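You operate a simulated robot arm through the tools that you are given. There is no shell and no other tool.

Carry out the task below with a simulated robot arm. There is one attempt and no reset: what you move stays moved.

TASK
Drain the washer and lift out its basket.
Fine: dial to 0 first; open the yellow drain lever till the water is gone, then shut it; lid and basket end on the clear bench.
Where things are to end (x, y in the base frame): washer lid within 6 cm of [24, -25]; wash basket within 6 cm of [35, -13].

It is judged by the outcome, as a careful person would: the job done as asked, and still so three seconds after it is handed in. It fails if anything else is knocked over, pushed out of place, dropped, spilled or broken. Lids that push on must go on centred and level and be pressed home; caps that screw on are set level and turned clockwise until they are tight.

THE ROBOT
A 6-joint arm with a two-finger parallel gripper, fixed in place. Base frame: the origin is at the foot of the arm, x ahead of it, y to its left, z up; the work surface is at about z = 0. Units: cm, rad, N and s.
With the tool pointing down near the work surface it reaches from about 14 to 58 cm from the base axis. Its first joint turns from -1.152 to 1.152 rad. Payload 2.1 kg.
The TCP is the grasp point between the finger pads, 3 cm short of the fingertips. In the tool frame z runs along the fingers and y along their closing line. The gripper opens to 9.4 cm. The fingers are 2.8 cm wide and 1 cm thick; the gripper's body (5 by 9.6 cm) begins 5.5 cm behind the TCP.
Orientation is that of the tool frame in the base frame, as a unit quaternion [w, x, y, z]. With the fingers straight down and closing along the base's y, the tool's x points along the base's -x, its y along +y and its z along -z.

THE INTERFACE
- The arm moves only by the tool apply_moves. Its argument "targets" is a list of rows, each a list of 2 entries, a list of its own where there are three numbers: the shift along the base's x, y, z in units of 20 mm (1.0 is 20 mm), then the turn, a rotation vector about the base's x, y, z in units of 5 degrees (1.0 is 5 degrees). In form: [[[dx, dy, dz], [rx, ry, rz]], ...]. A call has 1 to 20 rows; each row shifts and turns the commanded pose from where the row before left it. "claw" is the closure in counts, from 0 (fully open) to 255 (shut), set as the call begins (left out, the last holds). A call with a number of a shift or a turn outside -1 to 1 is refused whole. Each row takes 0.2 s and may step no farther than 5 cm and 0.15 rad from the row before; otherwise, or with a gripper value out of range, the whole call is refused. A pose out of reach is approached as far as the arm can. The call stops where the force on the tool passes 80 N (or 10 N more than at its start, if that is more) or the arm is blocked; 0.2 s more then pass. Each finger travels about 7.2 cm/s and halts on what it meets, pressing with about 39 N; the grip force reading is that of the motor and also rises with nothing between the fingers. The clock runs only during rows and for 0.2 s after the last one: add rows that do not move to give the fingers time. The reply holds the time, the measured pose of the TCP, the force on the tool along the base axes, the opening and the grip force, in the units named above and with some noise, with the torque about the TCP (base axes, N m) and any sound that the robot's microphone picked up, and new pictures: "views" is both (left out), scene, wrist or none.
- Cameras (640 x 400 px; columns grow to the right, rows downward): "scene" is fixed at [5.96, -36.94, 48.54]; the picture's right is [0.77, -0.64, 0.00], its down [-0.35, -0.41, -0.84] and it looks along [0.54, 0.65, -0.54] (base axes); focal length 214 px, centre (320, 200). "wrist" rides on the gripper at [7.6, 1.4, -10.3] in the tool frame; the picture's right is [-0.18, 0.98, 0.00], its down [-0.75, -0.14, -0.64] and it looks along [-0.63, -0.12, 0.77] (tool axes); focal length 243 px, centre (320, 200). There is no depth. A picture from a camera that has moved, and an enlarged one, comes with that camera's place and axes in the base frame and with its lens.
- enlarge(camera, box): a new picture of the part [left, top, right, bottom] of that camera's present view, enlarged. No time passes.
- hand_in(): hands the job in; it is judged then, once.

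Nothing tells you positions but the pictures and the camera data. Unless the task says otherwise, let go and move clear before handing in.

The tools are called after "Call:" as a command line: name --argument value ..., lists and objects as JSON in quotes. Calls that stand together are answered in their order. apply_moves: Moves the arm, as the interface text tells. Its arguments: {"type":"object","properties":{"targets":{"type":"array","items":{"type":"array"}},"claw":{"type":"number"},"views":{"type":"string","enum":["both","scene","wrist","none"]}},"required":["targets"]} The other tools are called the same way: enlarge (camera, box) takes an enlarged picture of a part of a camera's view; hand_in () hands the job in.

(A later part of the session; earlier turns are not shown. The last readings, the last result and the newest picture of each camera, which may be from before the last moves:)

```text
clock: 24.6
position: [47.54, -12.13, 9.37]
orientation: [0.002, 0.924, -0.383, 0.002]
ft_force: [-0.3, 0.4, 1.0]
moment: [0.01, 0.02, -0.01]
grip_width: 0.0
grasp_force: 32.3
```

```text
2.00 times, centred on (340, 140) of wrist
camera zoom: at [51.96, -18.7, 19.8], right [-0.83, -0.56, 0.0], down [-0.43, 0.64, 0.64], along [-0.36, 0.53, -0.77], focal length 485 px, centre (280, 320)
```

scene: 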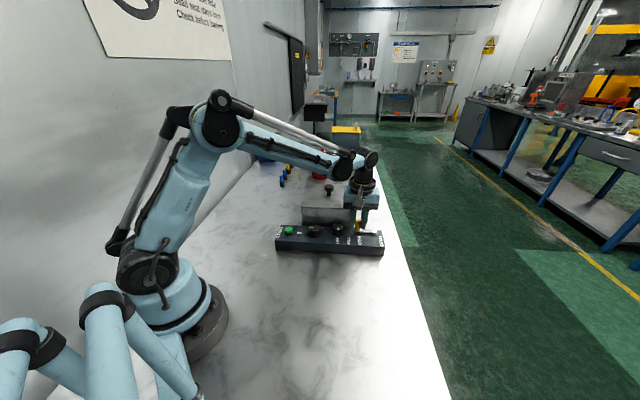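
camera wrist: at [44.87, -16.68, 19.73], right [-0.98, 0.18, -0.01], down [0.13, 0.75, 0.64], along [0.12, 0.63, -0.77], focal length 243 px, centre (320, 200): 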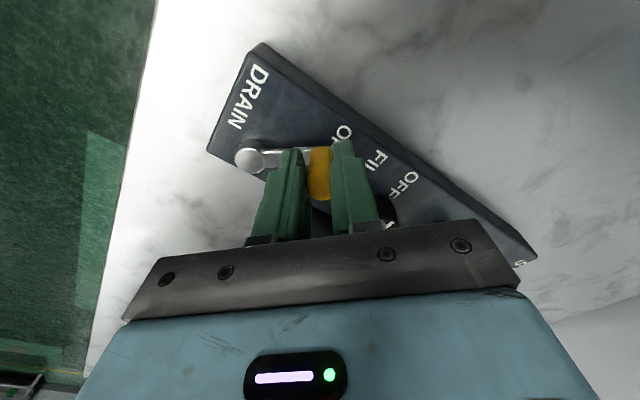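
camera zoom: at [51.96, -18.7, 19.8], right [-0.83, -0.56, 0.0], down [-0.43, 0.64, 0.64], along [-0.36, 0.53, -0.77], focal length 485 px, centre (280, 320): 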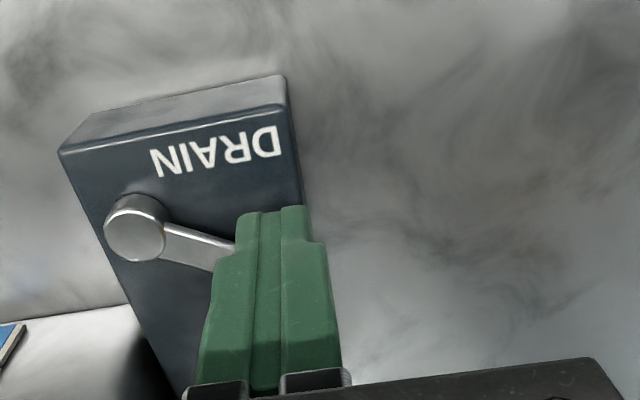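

The lever reached its stop near 60° open, over OPEN, and the handle slipped from the grip, so it stays open. I'll retract upward and rotate back while the water drains, checking views and sound.

Call:
apply_moves --targets '[[[0, 0, 1], [0, 0, 0]], [[0, 0, 1], [0, 0, 0]], [[0, 0, 1], [0, 0, 0]], [[0, 0, 1], [0, 0, -1]], [[0, 0, 1], [0, 0, -1]], [[0, 0, 0.5], [0, 0, -1]], [[0, 0.2, 0.5], [0, 0, -1]], [[0, 0.2, 0], [0, 0, -1]], [[0, 0.2, 0], [0, 0, -1]], [[0, 0.2, 0], [0, 0, -1]], [[0, 0.2, 0], [0, 0, -1]], [[0, 0.2, 0], [0, 0, -1]], [[0, 0.2, 0], [0, 0, -1]], [[0, 0.2, 0], [0, 0, -1]], [[0, 0, 0], [0, 0, -1]], [[0, 0, 0], [0, 0, -1]], [[0, 0, 0], [0, 0, -1]], [[0, 0, 0], [0, 0, -1]], [[0, 0, 0], [0, 0, -1]]]'

Call:
enlarge --camera "scene" --box '[260, 160, 400, 260]'

Call:
enlarge --camera "wrist" --box '[180, 20, 500, 240]'

```text
clock: 28.6
position: [47.43, -8.66, 21.29]
orientation: [0.0, -0.462, 0.887, 0.001]
ft_force: [-0.1, 0.5, 0.1]
moment: [0.03, 0.01, 0.0]
grip_width: 0.0
grasp_force: 33.0
camera wrist: at [42.02, -14.2, 31.73], right [-0.7, 0.71, 0.0], down [0.55, 0.54, 0.64], along [0.46, 0.45, -0.77], focal length 243 px, centre (320, 200)
```

scene: 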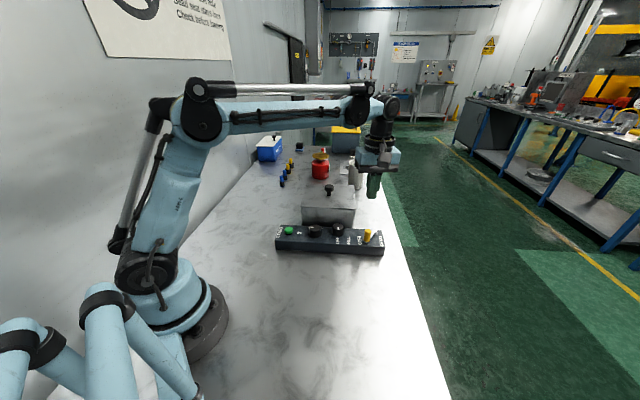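
wrist: 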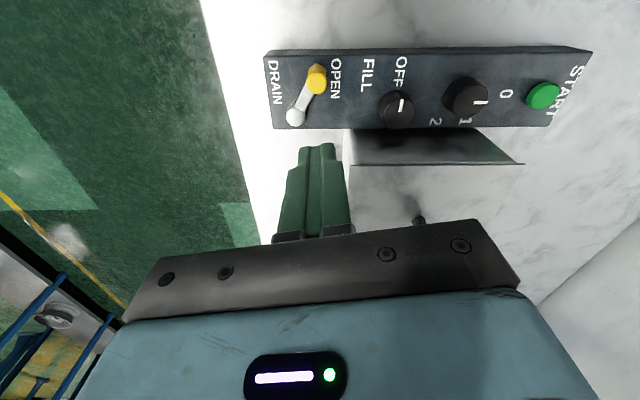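

```text
4.00 times, centred on (330, 210) of scene
camera zoom: at [5.96, -36.94, 48.54], right [0.77, -0.64, 0.0], down [-0.35, -0.41, -0.84], along [0.54, 0.65, -0.54], focal length 858 px, centre (280, 160)
```

zoom: 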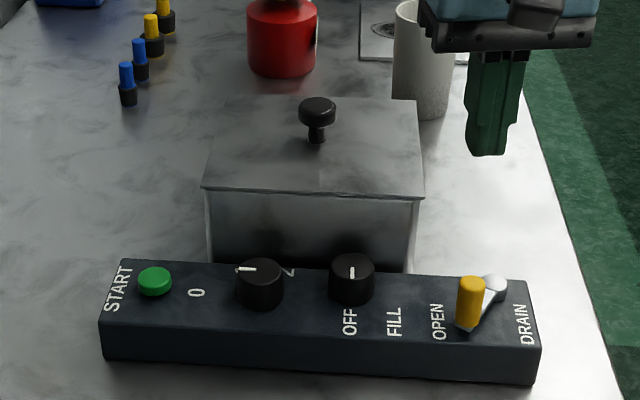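

```text
1.82 times, centred on (340, 130) of wrist
camera zoom: at [42.02, -14.2, 31.73], right [-0.7, 0.71, 0.0], down [0.55, 0.54, 0.64], along [0.46, 0.45, -0.77], focal length 441 px, centre (284, 327)
```

zoom: 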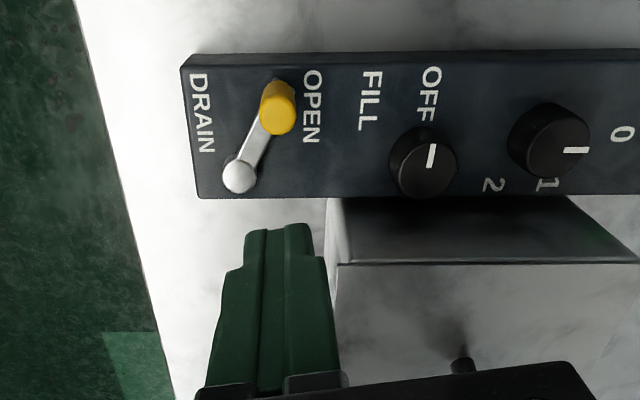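

The lever is at the OPEN position and the drain is running. While waiting I'll open the fingers and move above the lid knob near (48.2, 9.4).

Call:
apply_moves --targets '[[[0.04, 0.9, 0], [0, 0, -1]], [[0.04, 0.9, 0], [0, 0, -1]], [[0.04, 0.9, 0], [0, 0, 0]], [[0.04, 0.9, 0], [0, 0, 0]], [[0.04, 0.9, 0], [0, 0, 0]], [[0.04, 0.9, 0], [0, 0, 0]], [[0.04, 0.9, 0], [0, 0, 0]], [[0.04, 0.9, 0], [0, 0, 0]], [[0.04, 0.9, 0], [0, 0, 0]], [[0.04, 0.9, 0], [0, 0, 0]], [[0, 0, 0], [0, 0, 0]], [[0, 0, 0], [0, 0, 0]], [[0, 0, 0], [0, 0, 0]], [[0, 0, 0], [0, 0, 0]], [[0, 0, 0], [0, 0, 0]]]' --claw 92

Call:
enlarge --camera "scene" --box '[260, 160, 400, 260]'

Call:
enlarge --camera "wrist" --box '[180, 60, 500, 260]'

```text
clock: 31.8
position: [48.26, 9.36, 21.56]
orientation: [0.002, -0.384, 0.923, 0.001]
ft_force: [1.0, 0.5, 0.1]
moment: [0.01, -0.02, -0.02]
grip_width: 5.99
grasp_force: 0.0
camera wrist: at [41.97, 4.85, 31.75], right [-0.57, 0.82, 0.0], down [0.63, 0.43, 0.64], along [0.53, 0.36, -0.77], focal length 243 px, centre (320, 200)
```

scene: 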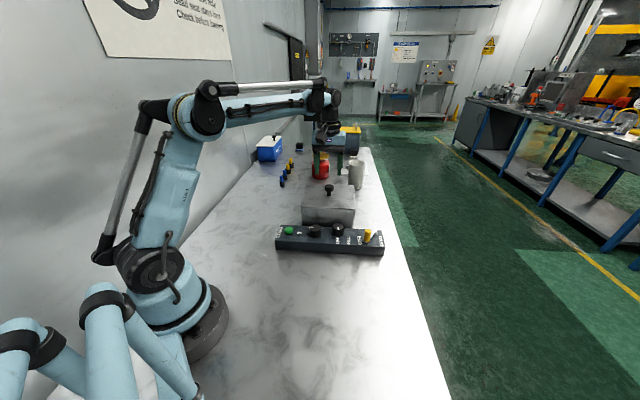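
wrist: 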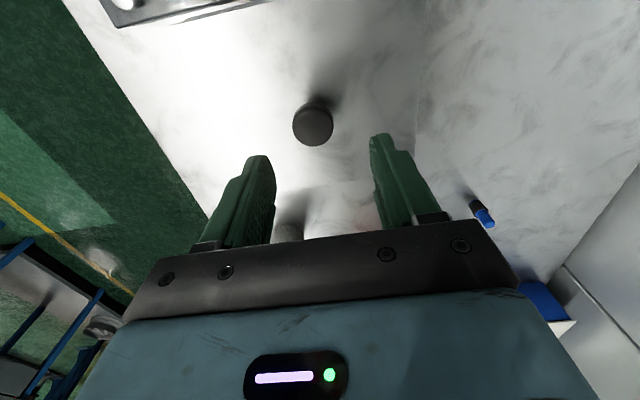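

```text
4.00 times, centred on (330, 210) of scene
camera zoom: at [5.96, -36.94, 48.54], right [0.77, -0.64, 0.0], down [-0.35, -0.41, -0.84], along [0.54, 0.65, -0.54], focal length 858 px, centre (280, 160)
```

zoom: 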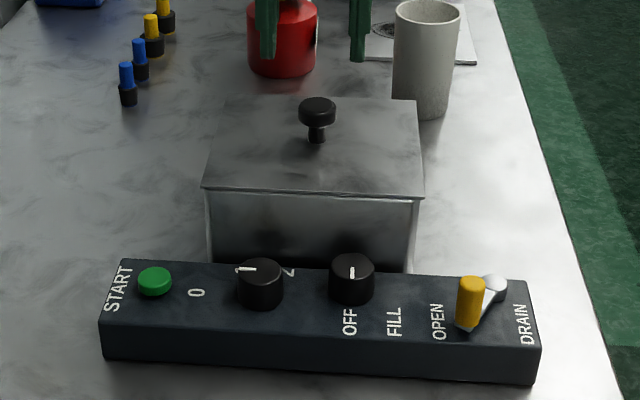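

```text
2.00 times, centred on (340, 160) of wrist
camera zoom: at [41.97, 4.85, 31.75], right [-0.57, 0.82, 0.0], down [0.63, 0.43, 0.64], along [0.53, 0.36, -0.77], focal length 485 px, centre (280, 280)
```

zoom: 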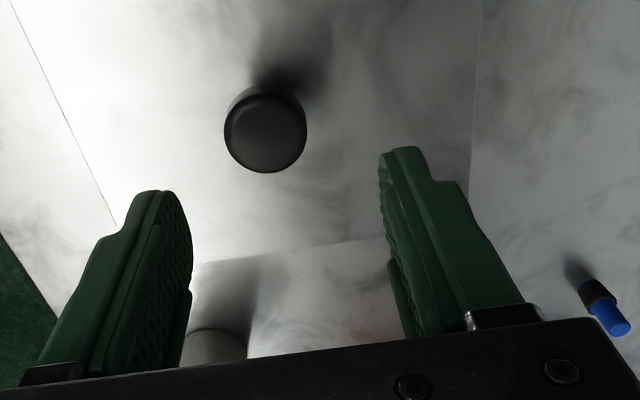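

I put the knob at about (48.6, 8.85), top z ≈ 13.6, and the lid's top at about 10.3. I'll lower to just above and verify the alignment.

Call:
apply_moves --targets '[[[0.1, -0.13, -0.7], [0, 0, 0]], [[0.1, -0.13, -0.7], [0, 0, 0]], [[0, 0, -0.7], [0, 0, 0]], [[0, 0, -0.5], [0, 0, 0]], [[0, 0, 0], [0, 0, 0]], [[0, 0, 0], [0, 0, 0]], [[0, 0, 0], [0, 0, 0]], [[0, 0, 0], [0, 0, 0]], [[0, 0, 0], [0, 0, 0]], [[0, 0, 0], [0, 0, 0]], [[0, 0, 0], [0, 0, 0]], [[0, 0, 0], [0, 0, 0]], [[0, 0, 0], [0, 0, 0]], [[0, 0, 0], [0, 0, 0]], [[0, 0, 0], [0, 0, 0]], [[0, 0, 0], [0, 0, 0]], [[0, 0, 0], [0, 0, 0]], [[0, 0, 0], [0, 0, 0]], [[0, 0, 0], [0, 0, 0]], [[0, 0, 0], [0, 0, 0]]]' --views "wrist"

Call:
enlarge --camera "wrist" --box '[180, 60, 500, 260]'

Call:
enlarge --camera "scene" --box '[260, 150, 400, 250]'

```text
clock: 36.0
position: [48.76, 8.79, 16.08]
orientation: [0.001, -0.383, 0.924, 0.001]
ft_force: [0.0, 0.2, 0.4]
moment: [0.0, 0.0, 0.03]
grip_width: 6.02
grasp_force: 0.1
camera wrist: at [42.32, 4.3, 26.54], right [-0.57, 0.82, 0.0], down [0.63, 0.43, 0.64], along [0.53, 0.36, -0.77], focal length 243 px, centre (320, 200)
```

wrist: 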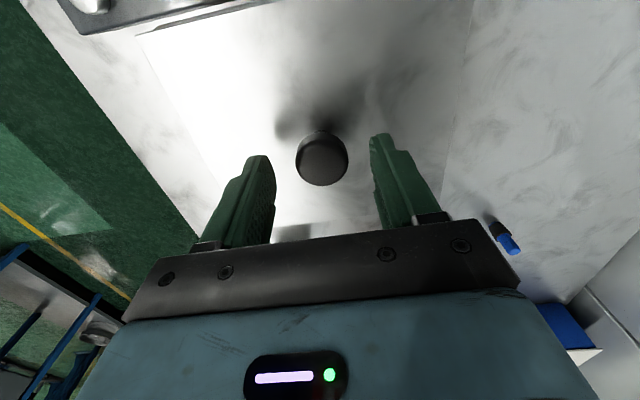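

```text
2.00 times, centred on (340, 160) of wrist
camera zoom: at [42.32, 4.3, 26.54], right [-0.57, 0.82, 0.0], down [0.63, 0.43, 0.64], along [0.53, 0.36, -0.77], focal length 485 px, centre (280, 280)
```

zoom: 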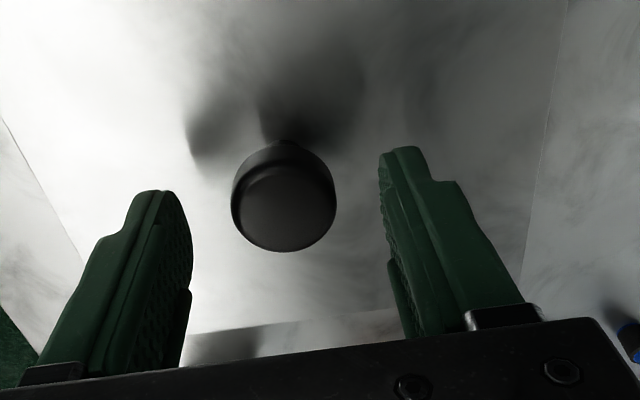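

```text
4.00 times, centred on (330, 200) of scene
camera zoom: at [5.96, -36.94, 48.54], right [0.77, -0.64, 0.0], down [-0.35, -0.41, -0.84], along [0.54, 0.65, -0.54], focal length 858 px, centre (280, 200)
```

zoom: 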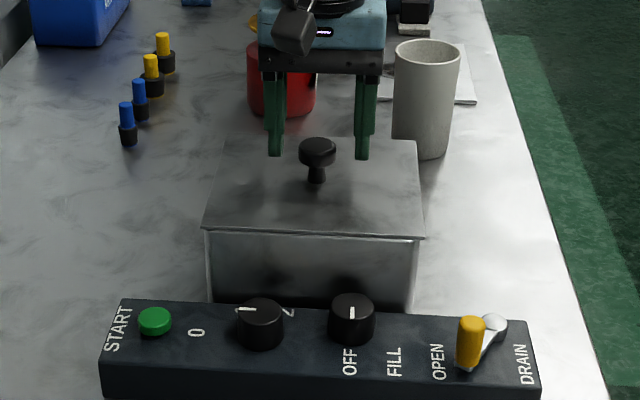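

Well aligned. I'll descend and grip the knob.

Call:
apply_moves --targets '[[[-0.03, 0.08, -0.55], [0, 0, 0]], [[0, 0, -0.55], [0, 0, 0]], [[0, 0, 0], [0, 0, 0]]]' --views "none"

Call:
apply_moves --targets '[[[0, 0, 0], [0, 0, 0]], [[0, 0, 0], [0, 0, 0]], [[0, 0, 0], [0, 0, 0]], [[0, 0, 0], [0, 0, 0]]]' --claw 220 --views "wrist"

Call:
enlarge --camera "scene" --box '[280, 160, 380, 230]'

```text
clock: 36.8
position: [48.71, 8.98, 14.04]
orientation: [0.0, -0.383, 0.924, 0.0]
ft_force: [-1.2, -0.3, -0.4]
moment: [0.01, 0.01, 0.02]
grip_width: 6.01
grasp_force: 0.0
```

```text
clock: 37.8
position: [48.7, 9.03, 14.02]
orientation: [0.001, -0.383, 0.924, 0.001]
ft_force: [0.4, 0.3, -0.7]
moment: [0.05, -0.05, 0.03]
grip_width: 3.08
grasp_force: 39.1
camera wrist: at [42.31, 4.46, 24.3], right [-0.57, 0.82, 0.0], down [0.63, 0.43, 0.64], along [0.53, 0.36, -0.77], focal length 243 px, centre (320, 200)
```

wrist: 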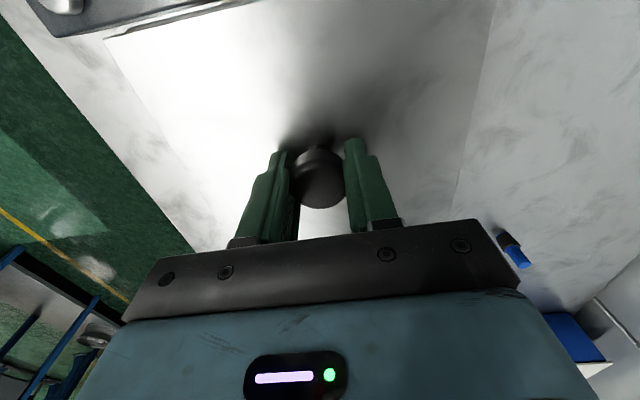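

```text
5.71 times, centred on (330, 195) of scene
camera zoom: at [5.96, -36.94, 48.54], right [0.77, -0.64, 0.0], down [-0.35, -0.41, -0.84], along [0.54, 0.65, -0.54], focal length 1226 px, centre (263, 229)
```

zoom: 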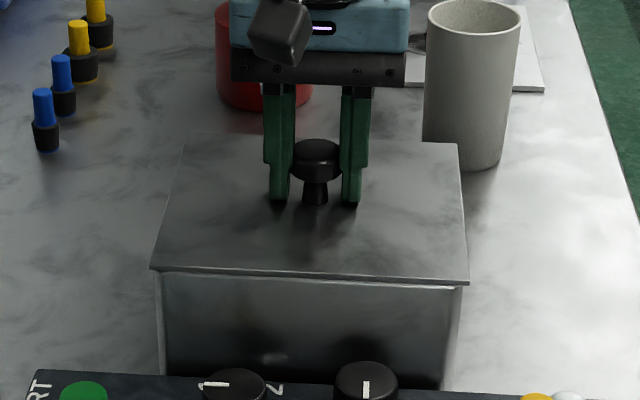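

The knob is firmly gripped at 3.08 cm. I'll lift the lid straight up slowly.

Call:
apply_moves --targets '[[[0, 0, 0.25], [0, 0, 0]], [[0, 0, 0.5], [0, 0, 0]], [[0, 0, 0.5], [0, 0, 0]], [[0, 0, 0.75], [0, 0, 0]], [[0, 0, 0.75], [0, 0, 0]], [[0, 0, 0.75], [0, 0, 0]], [[0, 0, 0], [0, 0, 0]]]'

Call:
enlarge --camera "scene" --box '[270, 140, 390, 240]'

```text
clock: 39.4
position: [48.72, 9.03, 21.0]
orientation: [0.001, -0.384, 0.923, 0.0]
ft_force: [0.3, 0.2, -1.2]
moment: [0.01, 0.0, 0.03]
grip_width: 3.11
grasp_force: 39.4
camera wrist: at [42.32, 4.43, 31.35], right [-0.57, 0.82, 0.0], down [0.63, 0.43, 0.64], along [0.53, 0.36, -0.77], focal length 243 px, centre (320, 200)
```

scene: 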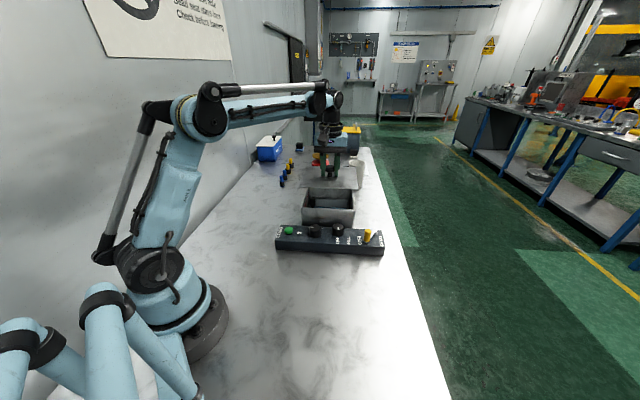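
wrist: 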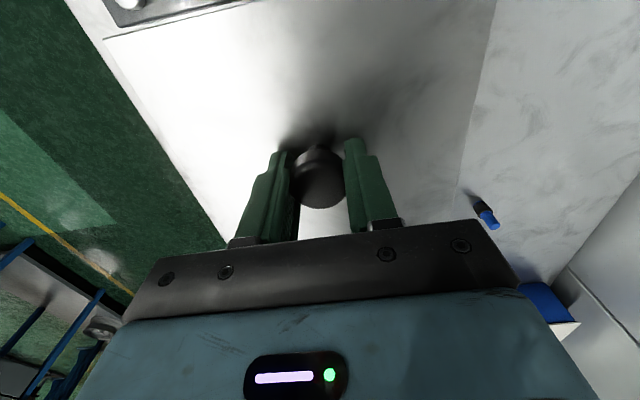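

```text
4.00 times, centred on (330, 190) of scene
camera zoom: at [5.96, -36.94, 48.54], right [0.77, -0.64, 0.0], down [-0.35, -0.41, -0.84], along [0.54, 0.65, -0.54], focal length 858 px, centre (280, 240)
```

zoom: 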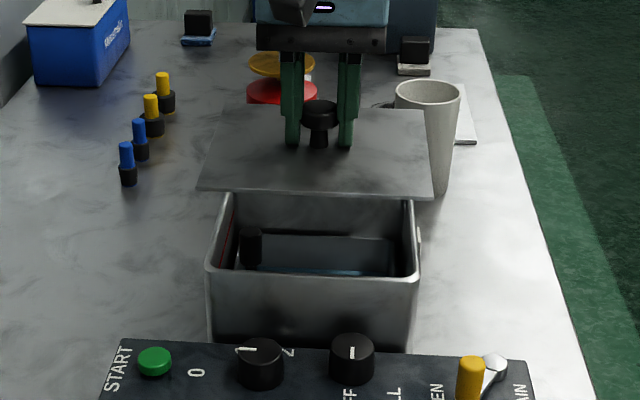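

The lid is free and the tank is open, with some water possibly still inside. I'll carry the lid to (24, -25) at height.

Call:
apply_moves --targets '[[[-0.3, -0.4, 0], [0, 0, 0]], [[-0.65, -0.89, 0], [0, 0, 0]], [[-0.65, -0.89, 0], [0, 0, 0]], [[-0.65, -0.89, 0], [0, 0, 0]], [[-0.65, -0.89, 0], [0, 0, 0]], [[-0.65, -0.89, 0], [0, 0, 0]], [[-0.65, -0.89, 0], [0, 0, 0]], [[-0.65, -0.89, 0], [0, 0, 0]], [[-0.65, -0.89, 0], [0, 0, 0]], [[-0.65, -0.89, 0], [0, 0, 0]], [[-0.65, -0.89, 0], [0, 0, 0]], [[-0.65, -0.89, 0], [0, 0, 0]], [[-0.65, -0.89, 0], [0, 0, 0]], [[-0.65, -0.89, 0], [0, 0, 0]], [[-0.65, -0.89, 0], [0, 0, 0]], [[-0.65, -0.89, 0], [0, 0, 0]], [[-0.65, -0.89, 0], [0, 0, 0]], [[-0.65, -0.89, 0], [0, 0, 0]], [[-0.65, -0.89, 0], [0, 0, 0]], [[-0.35, -0.58, 0], [0, 0, 0]]]'

Call:
enlarge --camera "scene" --box '[270, 170, 390, 260]'

```text
clock: 43.6
position: [23.97, -25.08, 21.08]
orientation: [0.001, -0.383, 0.924, 0.0]
ft_force: [0.9, -0.1, -2.5]
moment: [0.0, -0.02, -0.01]
grip_width: 3.09
grasp_force: 39.2
camera wrist: at [17.59, -29.58, 31.35], right [-0.57, 0.82, 0.0], down [0.63, 0.43, 0.64], along [0.53, 0.36, -0.77], focal length 243 px, centre (320, 200)
```

scene: 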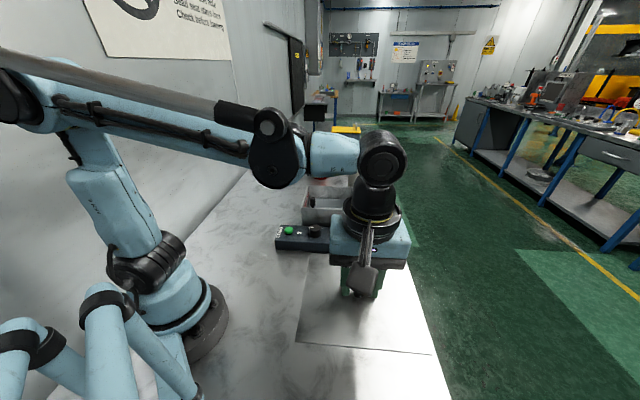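
wrist: 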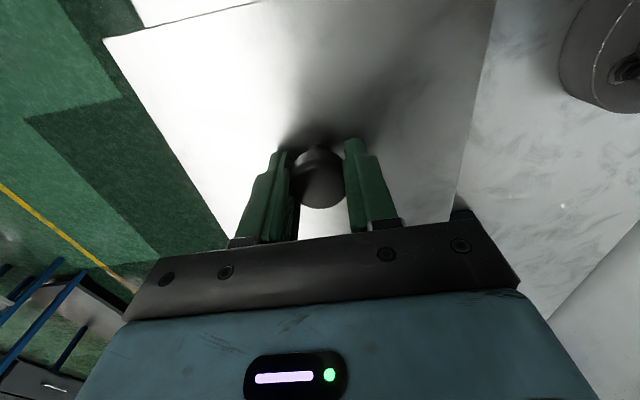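

```text
4.44 times, centred on (330, 215) of scene
camera zoom: at [5.96, -36.94, 48.54], right [0.77, -0.64, 0.0], down [-0.35, -0.41, -0.84], along [0.54, 0.65, -0.54], focal length 953 px, centre (276, 133)
```

zoom: 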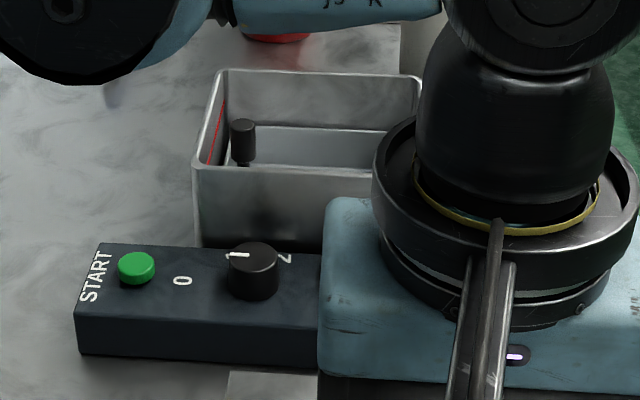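

The basket has a dark post handle in the tank. Next I'll lower the lid to the bench, slowing near contact.

Call:
apply_moves --targets '[[[0, 0, -0.8], [0, 0, 0]], [[0, 0, -0.8], [0, 0, 0]], [[0, 0, -0.8], [0, 0, 0]], [[0, 0, -0.8], [0, 0, 0]], [[0, 0, -0.8], [0, 0, 0]], [[0, 0, -0.8], [0, 0, 0]], [[0, 0, -0.8], [0, 0, 0]], [[0, 0, -0.8], [0, 0, 0]], [[0, 0, -0.8], [0, 0, 0]], [[0, 0, -0.5], [0, 0, 0]], [[0, 0, 0], [0, 0, 0]]]'

Call:
enlarge --camera "scene" --box '[260, 240, 460, 400]'

```text
clock: 46.0
position: [24.05, -25.04, 5.55]
orientation: [0.0, -0.383, 0.924, 0.001]
ft_force: [-0.4, -0.7, -2.9]
moment: [0.0, 0.01, 0.0]
grip_width: 3.09
grasp_force: 39.1
camera wrist: at [17.57, -29.55, 15.93], right [-0.57, 0.82, 0.0], down [0.63, 0.43, 0.64], along [0.53, 0.36, -0.77], focal length 243 px, centre (320, 200)
```

scene: 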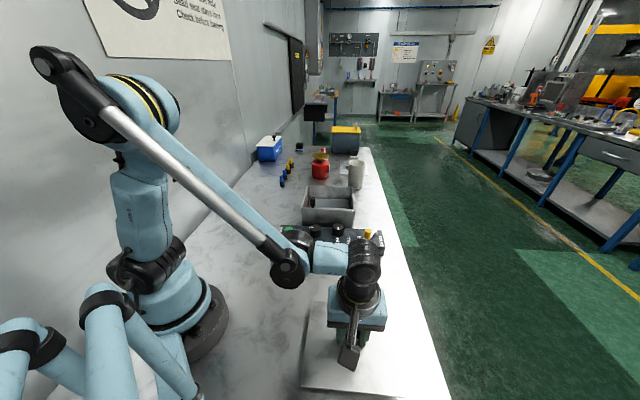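
wrist: 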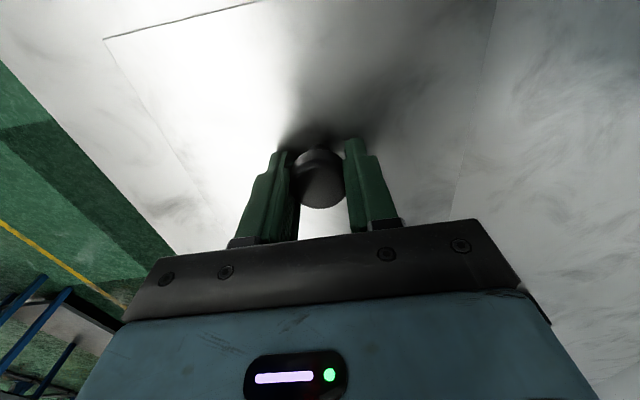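

```text
2.50 times, centred on (360, 320) of scene
camera zoom: at [5.96, -36.94, 48.54], right [0.77, -0.64, 0.0], down [-0.35, -0.41, -0.84], along [0.54, 0.65, -0.54], focal length 536 px, centre (220, -100)
```

zoom: 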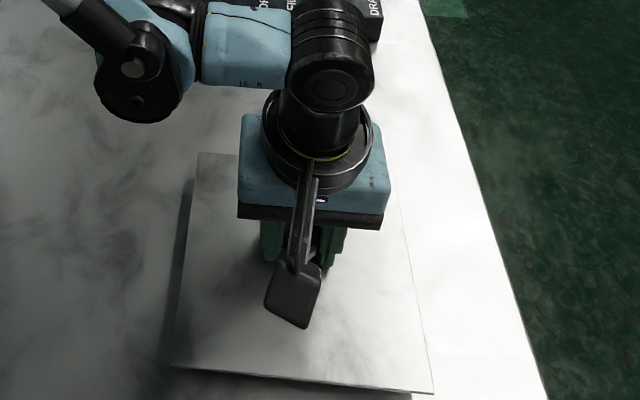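

The lid is about 1.5 cm above the bench, so I'll lower it gently to contact.

Call:
apply_moves --targets '[[[0, 0, -0.15], [0, 0, 0]], [[0, 0, -0.15], [0, 0, 0]], [[0, 0, -0.15], [0, 0, 0]], [[0, 0, -0.1], [0, 0, 0]], [[0, 0, 0], [0, 0, 0]]]' --views "none"

Call:
apply_moves --targets '[[[0, 0, -0.1], [0, 0, 0]], [[0, 0, -0.1], [0, 0, 0]], [[0, 0, 0], [0, 0, 0]]]' --views "none"

Call:
enlarge --camera "scene" --box '[260, 240, 460, 400]'

```text
clock: 47.2
position: [24.06, -24.98, 4.57]
orientation: [0.0, -0.383, 0.924, 0.0]
ft_force: [0.0, 0.3, -2.9]
moment: [0.01, 0.0, 0.04]
grip_width: 3.09
grasp_force: 39.3
```

```text
clock: 48.0
position: [23.96, -24.93, 4.13]
orientation: [0.0, -0.382, 0.924, 0.001]
ft_force: [0.2, 0.0, -2.5]
moment: [-0.01, 0.01, 0.0]
grip_width: 3.12
grasp_force: 39.4
```

```text
2.50 times, centred on (360, 320) of scene
camera zoom: at [5.96, -36.94, 48.54], right [0.77, -0.64, 0.0], down [-0.35, -0.41, -0.84], along [0.54, 0.65, -0.54], focal length 536 px, centre (220, -100)
```

zoom: 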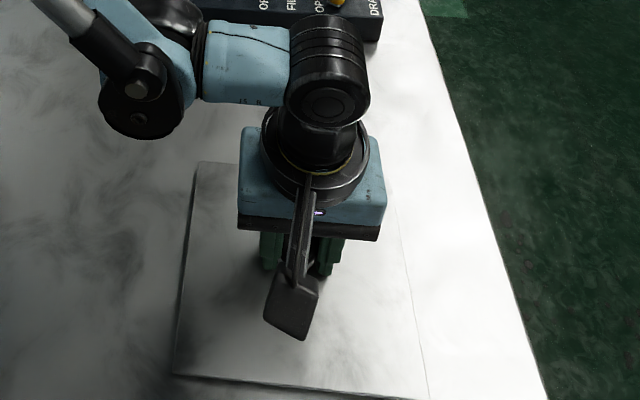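

Call:
apply_moves --targets '[[[0, 0, -0.06], [0, 0, 0]], [[0, 0, -0.05], [0, 0, 0]], [[0, 0, 0], [0, 0, 0]]]' --views "none"

```text
clock: 48.9
position: [23.94, -25.03, 4.07]
orientation: [0.0, -0.384, 0.923, 0.0]
ft_force: [-2.7, 1.4, 18.6]
moment: [-0.15, -0.34, 0.0]
grip_width: 3.09
grasp_force: 39.4
stopped in row 3: the force on the tool passed its limit at 83 N (the readings are from after the stop); the commanded pose is now the measured one
```

The lid has touched down on the bench. I'll release, rise and look.

Call:
apply_moves --targets '[[[0, 0, 0], [0, 0, 0]], [[0, 0, 0], [0, 0, 0]], [[0, 0, 0.3], [0, 0, 0]], [[0, 0, 0.7], [0, 0, 0]], [[0, 0, 1], [0, 0, 0]], [[0, 0, 1], [0, 0, 0]], [[0, 0, 1], [0, 0, 0]], [[0, 0, 1], [0, 0, 0]], [[0, 0, 1], [0, 0, 0]], [[0, 0, 1], [0, 0, 0]], [[0, 0, 1], [0, 0, 0]]]' --claw 92

Call:
enlarge --camera "scene" --box '[260, 180, 460, 400]'

```text
clock: 51.3
position: [23.87, -24.93, 20.02]
orientation: [0.0, -0.383, 0.924, 0.001]
ft_force: [0.2, 0.9, -0.2]
moment: [0.01, 0.0, -0.01]
grip_width: 6.01
grasp_force: 0.1
camera wrist: at [17.57, -29.56, 30.33], right [-0.57, 0.82, 0.0], down [0.63, 0.43, 0.64], along [0.53, 0.36, -0.77], focal length 243 px, centre (320, 200)
```

scene: 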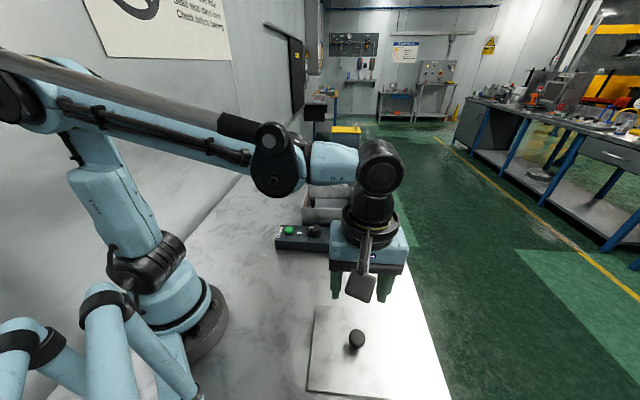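
wrist: 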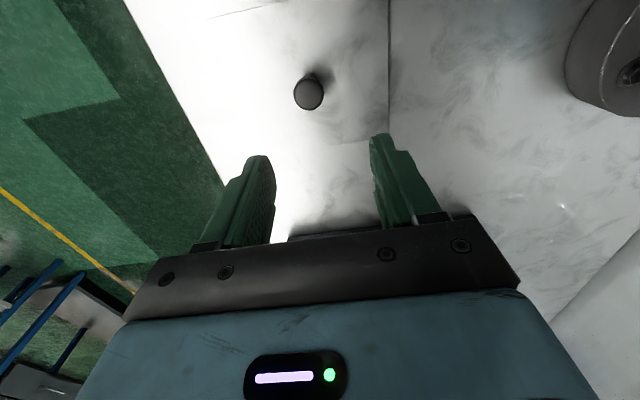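

```text
1.82 times, centred on (360, 290) of scene
camera zoom: at [5.96, -36.94, 48.54], right [0.77, -0.64, 0.0], down [-0.35, -0.41, -0.84], along [0.54, 0.65, -0.54], focal length 390 px, centre (247, 36)
```

zoom: 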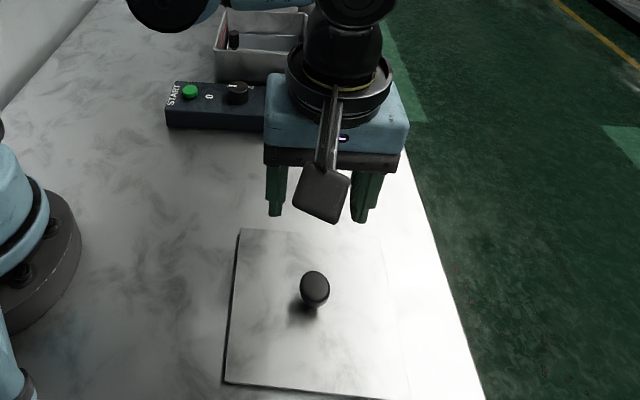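

The lid lies flat at (24, -25). Now I'll move above the tank to look inside at the water and basket.

Call:
apply_moves --targets '[[[0.3, 0.43, 0.4], [0, 0, 0]], [[0.603, 0.883, 0.4], [0, 0, 0]], [[0.603, 0.883, 0.4], [0, 0, 0]], [[0.603, 0.883, 0.4], [0, 0, 0]], [[0.603, 0.883, 0.4], [0, 0, 0]], [[0.603, 0.883, 0.4], [0, 0, 0]], [[0.603, 0.883, 0.3], [0, 0, 0]], [[0.603, 0.883, 0.3], [0, 0, 0]], [[0.603, 0.883, 0], [0, 0, 0]], [[0.603, 0.883, 0], [0, 0, 0]], [[0.603, 0.883, 0], [0, 0, 0]], [[0.603, 0.883, 0], [0, 0, 0]], [[0.603, 0.883, 0], [0, 0, 0]], [[0.603, 0.883, 0], [0, 0, 0]], [[0.603, 0.883, 0], [0, 0, 0]], [[0.603, 0.883, 0], [0, 0, 0]], [[0.603, 0.883, 0], [0, 0, 0]], [[0.603, 0.883, 0], [0, 0, 0]], [[0, 0, 0], [0, 0, 0]]]'

Call:
enlarge --camera "wrist" --box '[180, 0, 500, 240]'

Call:
enlarge --camera "scene" --box '[280, 160, 380, 230]'

```text
clock: 55.3
position: [45.26, 5.9, 25.82]
orientation: [0.001, -0.382, 0.924, 0.001]
ft_force: [-0.2, -1.0, 1.4]
moment: [0.02, 0.03, -0.01]
grip_width: 5.99
grasp_force: 0.0
camera wrist: at [38.74, 1.42, 36.24], right [-0.57, 0.82, 0.0], down [0.63, 0.43, 0.64], along [0.53, 0.36, -0.77], focal length 243 px, centre (320, 200)
```

scene: 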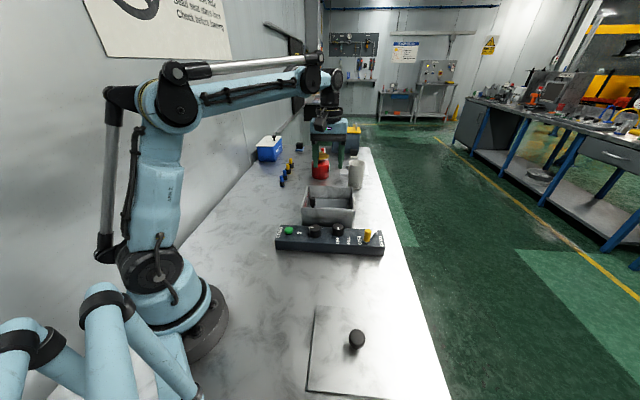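
wrist: 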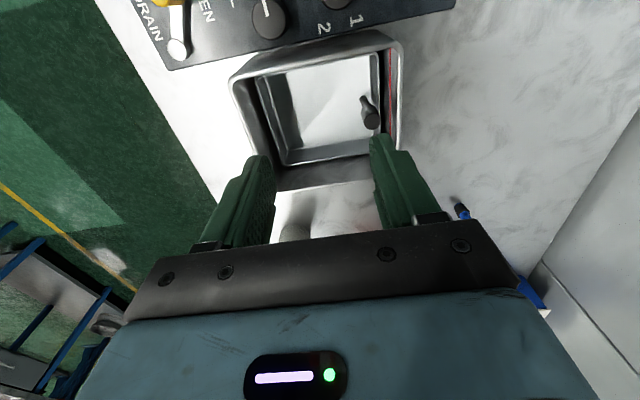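

```text
1.67 times, centred on (340, 120) of wrist
camera zoom: at [38.74, 1.42, 36.24], right [-0.57, 0.82, 0.0], down [0.63, 0.43, 0.64], along [0.53, 0.36, -0.77], focal length 404 px, centre (287, 333)
```

zoom: 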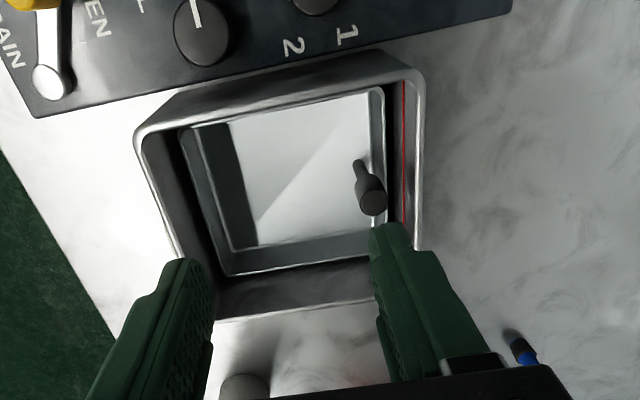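

```text
5.71 times, centred on (330, 195) of scene
camera zoom: at [5.96, -36.94, 48.54], right [0.77, -0.64, 0.0], down [-0.35, -0.41, -0.84], along [0.54, 0.65, -0.54], focal length 1226 px, centre (263, 229)
```

zoom: 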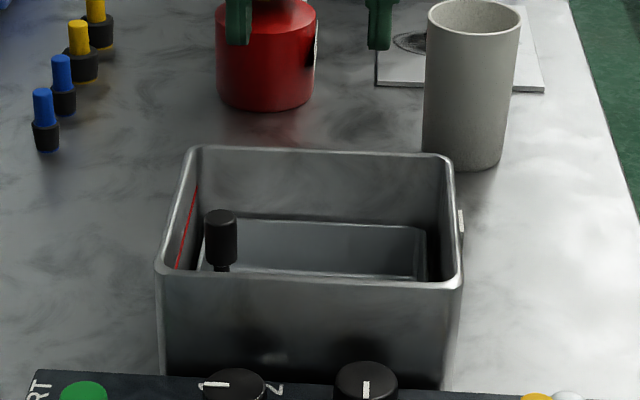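

The basket is a metal tray with a post handle on its left side. I'll zoom in closely for any remaining water.

Call:
enlarge --camera "scene" --box '[300, 180, 360, 216]'

Call:
enlarge --camera "wrist" --box '[220, 20, 420, 200]'

```text
10.67 times, centred on (330, 198) of scene
camera zoom: at [5.96, -36.94, 48.54], right [0.77, -0.64, 0.0], down [-0.35, -0.41, -0.84], along [0.54, 0.65, -0.54], focal length 2288 px, centre (213, 221)
```

zoom: 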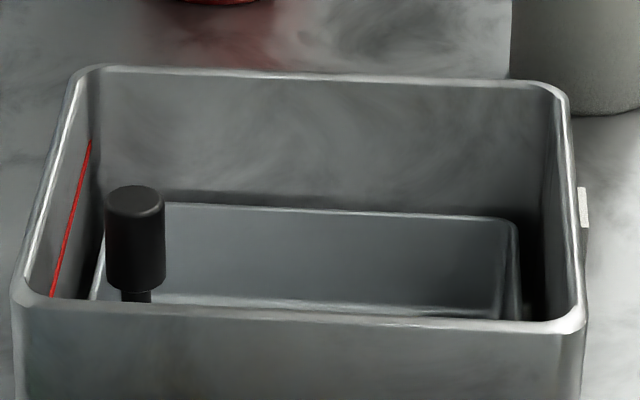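

```text
2.22 times, centred on (320, 110) of wrist
camera zoom: at [38.74, 1.42, 36.24], right [-0.57, 0.82, 0.0], down [0.63, 0.43, 0.64], along [0.53, 0.36, -0.77], focal length 539 px, centre (320, 400)
```

zoom: 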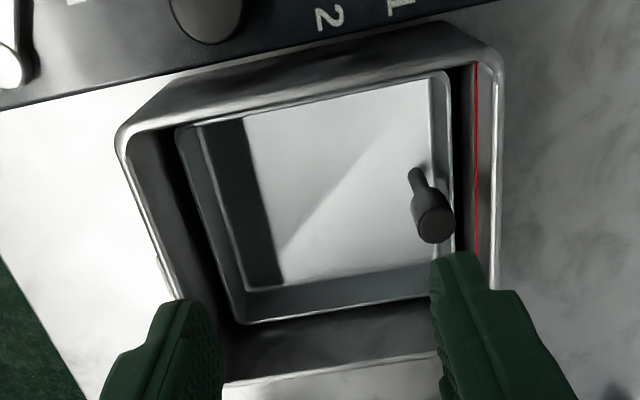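

No water is visible, and it has had over 30 s of draining. Next I'll go back to the lever handle at about (46.3, -10.3) to shut it, turning the tool so the fingers close radially.

Call:
apply_moves --targets '[[[0.04, -0.675, -0.45], [0, 0, 1]], [[0.04, -0.675, -0.45], [0, 0, 1]], [[0.04, -0.675, -0.45], [0, 0, 1]], [[0.04, -0.675, -0.45], [0, 0, 1]], [[0.04, -0.675, -0.45], [0, 0, 1]], [[0.04, -0.675, -0.45], [0, 0, 1]], [[0.04, -0.675, -0.45], [0, 0, 1]], [[0.04, -0.675, -0.45], [0, 0, 1]], [[0.04, -0.675, -0.45], [0, 0, 1]], [[0.04, -0.675, -0.45], [0, 0, 1]], [[0.04, -0.675, -0.45], [0, 0, 1]], [[0.04, -0.675, -0.45], [0, 0, 1]], [[0, 0, 0], [0, 0, 0]], [[0, 0, 0], [0, 0, 0]], [[0, 0, 0], [0, 0, 0]]]' --claw 146

Call:
enlarge --camera "wrist" --box '[180, 40, 500, 240]'

Call:
enlarge --camera "scene" --box '[280, 160, 400, 260]'

```text
clock: 58.5
position: [45.98, -10.25, 15.08]
orientation: [0.0, 0.793, -0.609, -0.001]
ft_force: [-0.4, 1.4, 1.0]
moment: [0.0, 0.01, 0.0]
grip_width: 4.0
grasp_force: 0.0
camera wrist: at [46.73, -18.14, 25.42], right [-1.0, -0.08, 0.0], down [-0.06, 0.76, 0.64], along [-0.05, 0.64, -0.77], focal length 243 px, centre (320, 200)
```

scene: 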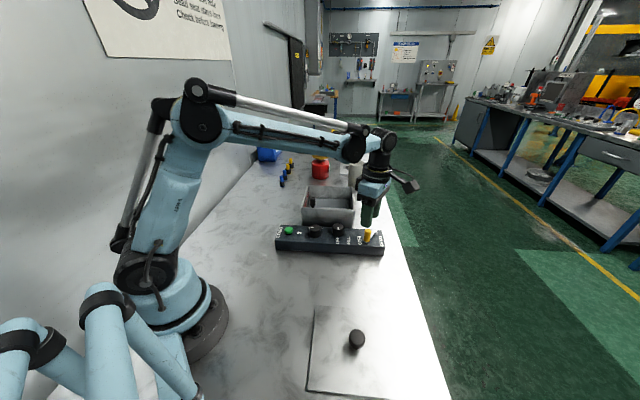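
wrist: 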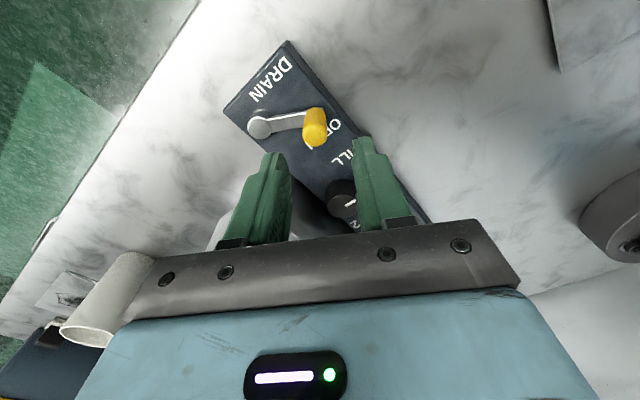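

```text
2.00 times, centred on (340, 140) of wrist
camera zoom: at [46.73, -18.14, 25.42], right [-1.0, -0.08, 0.0], down [-0.06, 0.76, 0.64], along [-0.05, 0.64, -0.77], focal length 485 px, centre (280, 320)
```

zoom: 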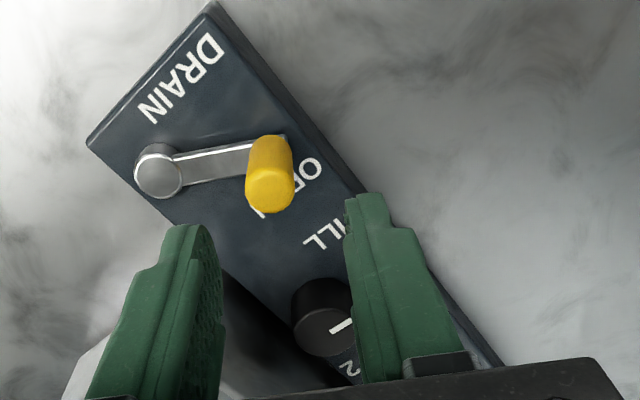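

```text
4.00 times, centred on (340, 210) of scene
camera zoom: at [5.96, -36.94, 48.54], right [0.77, -0.64, 0.0], down [-0.35, -0.41, -0.84], along [0.54, 0.65, -0.54], focal length 858 px, centre (240, 160)
```

zoom: 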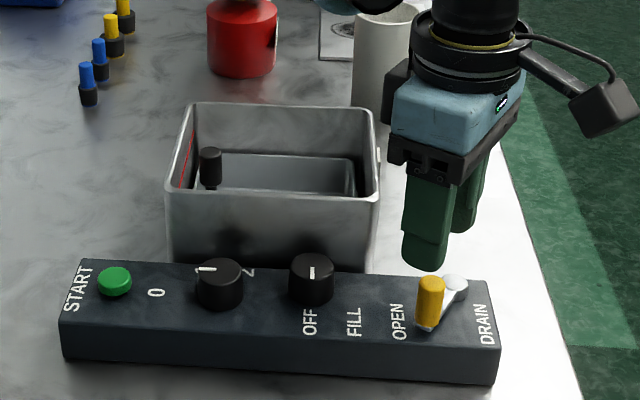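

I'll align over the yellow handle at about (46.5, -10.6), descend and grip it.

Call:
apply_moves --targets '[[[0.13, -0.09, -0.4], [0, 0, 0]], [[0.13, -0.085, -0.6], [0, 0, 0]], [[0, 0, -0.6], [0, 0, 0]], [[0, 0, -0.6], [0, 0, 0]], [[0, 0, -0.65], [0, 0, 0]], [[0, 0, 0], [0, 0, 0]]]' --views "none"

Call:
enlarge --camera "wrist" --box '[200, 80, 460, 240]'

Call:
apply_moves --targets '[[[0, 0, 0], [0, 0, 0]], [[0, 0, 0], [0, 0, 0]], [[0, 0, 0], [0, 0, 0]]]' --claw 255 --views "none"

Call:
enlarge --camera "wrist" --box '[200, 80, 460, 240]'

```text
clock: 59.9
position: [46.66, -10.57, 9.58]
orientation: [0.001, 0.794, -0.608, 0.001]
ft_force: [-0.3, 0.4, 0.0]
moment: [-0.03, 0.0, -0.04]
grip_width: 4.0
grasp_force: 0.2
```

```text
2.46 times, centred on (330, 160) of wrist
camera zoom: at [47.26, -18.48, 19.77], right [-1.0, -0.08, 0.0], down [-0.06, 0.76, 0.64], along [-0.05, 0.64, -0.77], focal length 597 px, centre (295, 298)
```

zoom: 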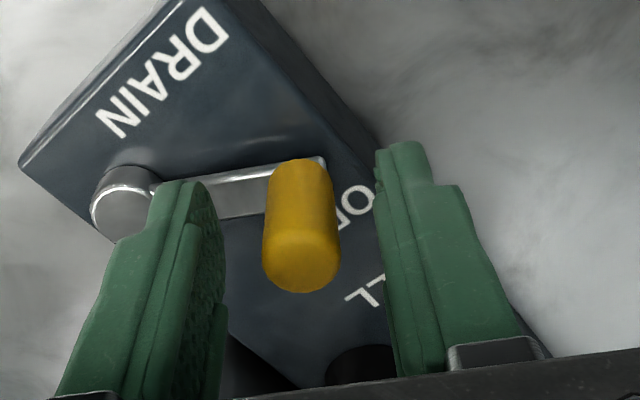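

```text
clock: 60.7
position: [46.59, -10.61, 9.55]
orientation: [0.001, 0.793, -0.609, -0.001]
ft_force: [-6.4, -1.9, -3.2]
moment: [0.0, 0.03, 0.06]
grip_width: 1.78
grasp_force: 45.0
```

```text
2.46 times, centred on (330, 160) of wrist
camera zoom: at [47.24, -18.5, 19.77], right [-1.0, -0.08, 0.0], down [-0.06, 0.76, 0.64], along [-0.05, 0.64, -0.77], focal length 597 px, centre (295, 298)
```

zoom: 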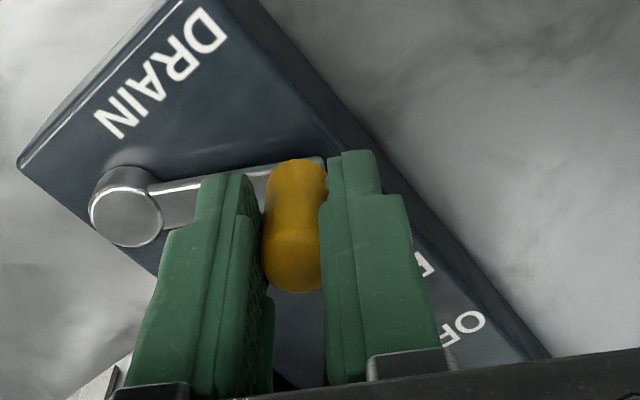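

Gripped. I'll swing the lever back along the arc toward the closed position.

Call:
apply_moves --targets '[[[-0.058, 0.208, 0], [0, 0, -1]], [[-0.058, 0.208, 0], [0, 0, -1]], [[-0.018, 0.213, 0], [0, 0, -1]], [[-0.018, 0.213, 0], [0, 0, -1]], [[0.018, 0.213, 0], [0, 0, -1]], [[0.018, 0.213, 0], [0, 0, -1]], [[0.058, 0.208, 0], [0, 0, -1]], [[0.058, 0.208, 0], [0, 0, -1]]]' --views "none"

Call:
enlarge --camera "wrist" --box '[180, 40, 500, 240]'

```text
clock: 62.5
position: [46.54, -7.13, 9.49]
orientation: [0.0, -0.537, 0.843, 0.003]
ft_force: [-18.3, 5.9, -3.4]
moment: [-0.03, 0.13, -0.01]
grip_width: 1.81
grasp_force: 45.1
```

```text
2.00 times, centred on (340, 140) of wrist
camera zoom: at [42.12, -13.6, 19.77], right [-0.81, 0.58, 0.01], down [0.45, 0.62, 0.64], along [0.37, 0.52, -0.77], focal length 485 px, centre (280, 320)
```

zoom: 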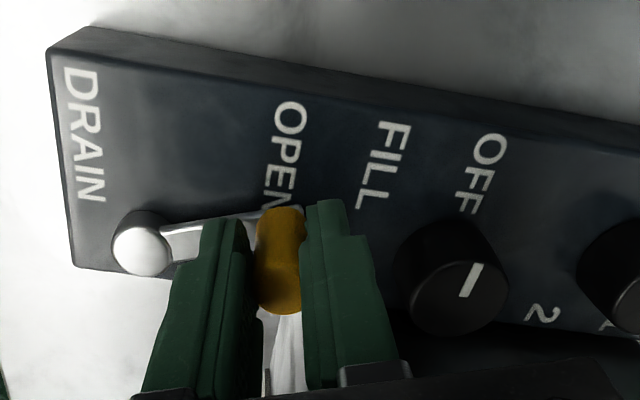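

Call:
apply_moves --targets '[[[0.01, 0.2, 0], [0, 0, -1]], [[0.04, 0.2, 0], [0, 0, -1]], [[0.07, 0.19, 0], [0, 0, -1]], [[0.09, 0.18, 0], [0, 0, -0.5]]]' --views "none"

Call:
enlarge --camera "wrist" --box '[180, 40, 500, 240]'

Call:
enlarge --camera "scene" --box '[280, 180, 400, 260]'

```text
clock: 63.5
position: [47.14, -5.94, 9.35]
orientation: [0.002, -0.399, 0.917, -0.003]
ft_force: [14.2, -16.1, -3.1]
moment: [0.75, -0.87, -0.24]
grip_width: 1.79
grasp_force: 45.4
```

```text
2.00 times, centred on (340, 140) of wrist
camera zoom: at [40.91, -10.64, 19.77], right [-0.6, 0.8, 0.0], down [0.61, 0.46, 0.64], along [0.52, 0.38, -0.77], focal length 485 px, centre (280, 320)
```

zoom: 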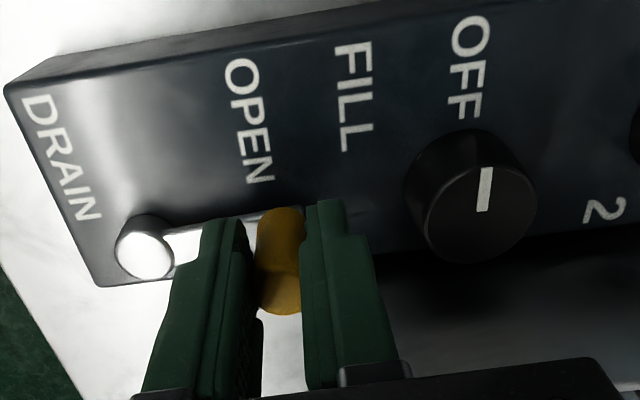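

```text
5.00 times, centred on (340, 220) of scene
camera zoom: at [5.96, -36.94, 48.54], right [0.77, -0.64, 0.0], down [-0.35, -0.41, -0.84], along [0.54, 0.65, -0.54], focal length 1072 px, centre (220, 100)
```

zoom: 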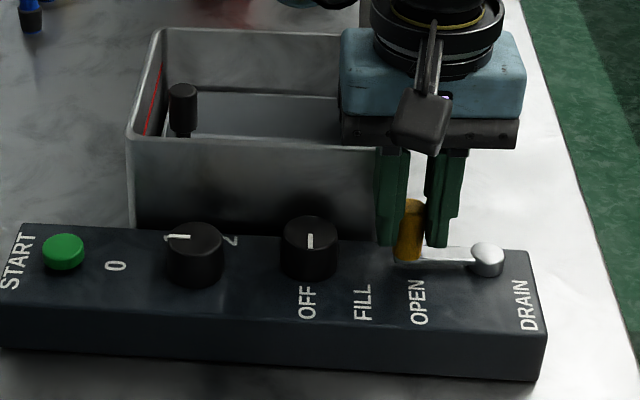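

The lever is back along the panel. I'll give a small extra nudge to confirm it's against its stop.

Call:
apply_moves --targets '[[[0.04, 0.06, 0], [0, 0, -0.3]], [[0.0, 0.0, 0], [0, 0, 0]]]' --views "none"

```text
clock: 64.1
position: [47.12, -5.74, 9.39]
orientation: [0.001, -0.39, 0.921, -0.003]
ft_force: [21.9, -25.4, 0.6]
moment: [-0.14, -0.2, -0.38]
grip_width: 1.83
grasp_force: 44.9
```

Call:
apply_moves --targets '[[[0.06, -0.06, 0], [0, 0, 0]], [[0.05, 0.05, 0], [0, 0, 0]], [[0.05, 0.05, 0], [0, 0, 0]], [[0, 0, 0], [0, 0, 0]]]' --views "none"

Call:
enlarge --camera "wrist" --box '[180, 40, 500, 240]'

Call:
enlarge --camera "scene" --box '[260, 170, 400, 260]'

```text
clock: 65.1
position: [47.39, -5.65, 9.55]
orientation: [-0.002, -0.391, 0.92, -0.001]
ft_force: [-1.3, -22.7, -1.5]
moment: [0.34, -0.65, -0.15]
grip_width: 1.84
grasp_force: 45.2
```

```text
2.00 times, centred on (340, 140) of wrist
camera zoom: at [41.11, -10.26, 19.82], right [-0.58, 0.82, 0.0], down [0.63, 0.45, 0.64], along [0.52, 0.37, -0.77], focal length 485 px, centre (280, 320)
```

zoom: 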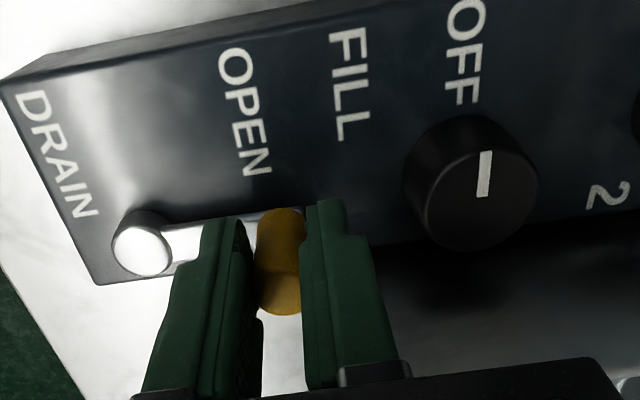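

```text
4.44 times, centred on (330, 215) of scene
camera zoom: at [5.96, -36.94, 48.54], right [0.77, -0.64, 0.0], down [-0.35, -0.41, -0.84], along [0.54, 0.65, -0.54], focal length 953 px, centre (276, 133)
```

zoom: 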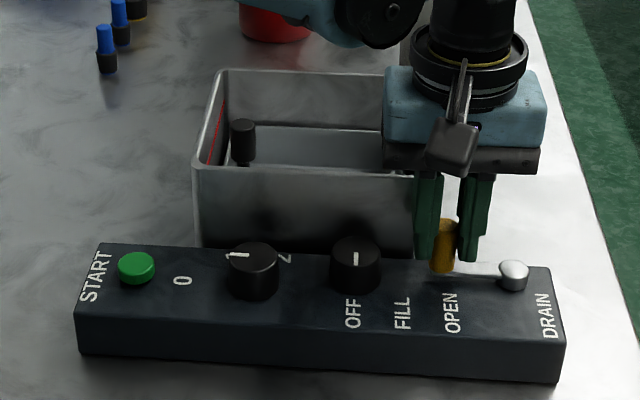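

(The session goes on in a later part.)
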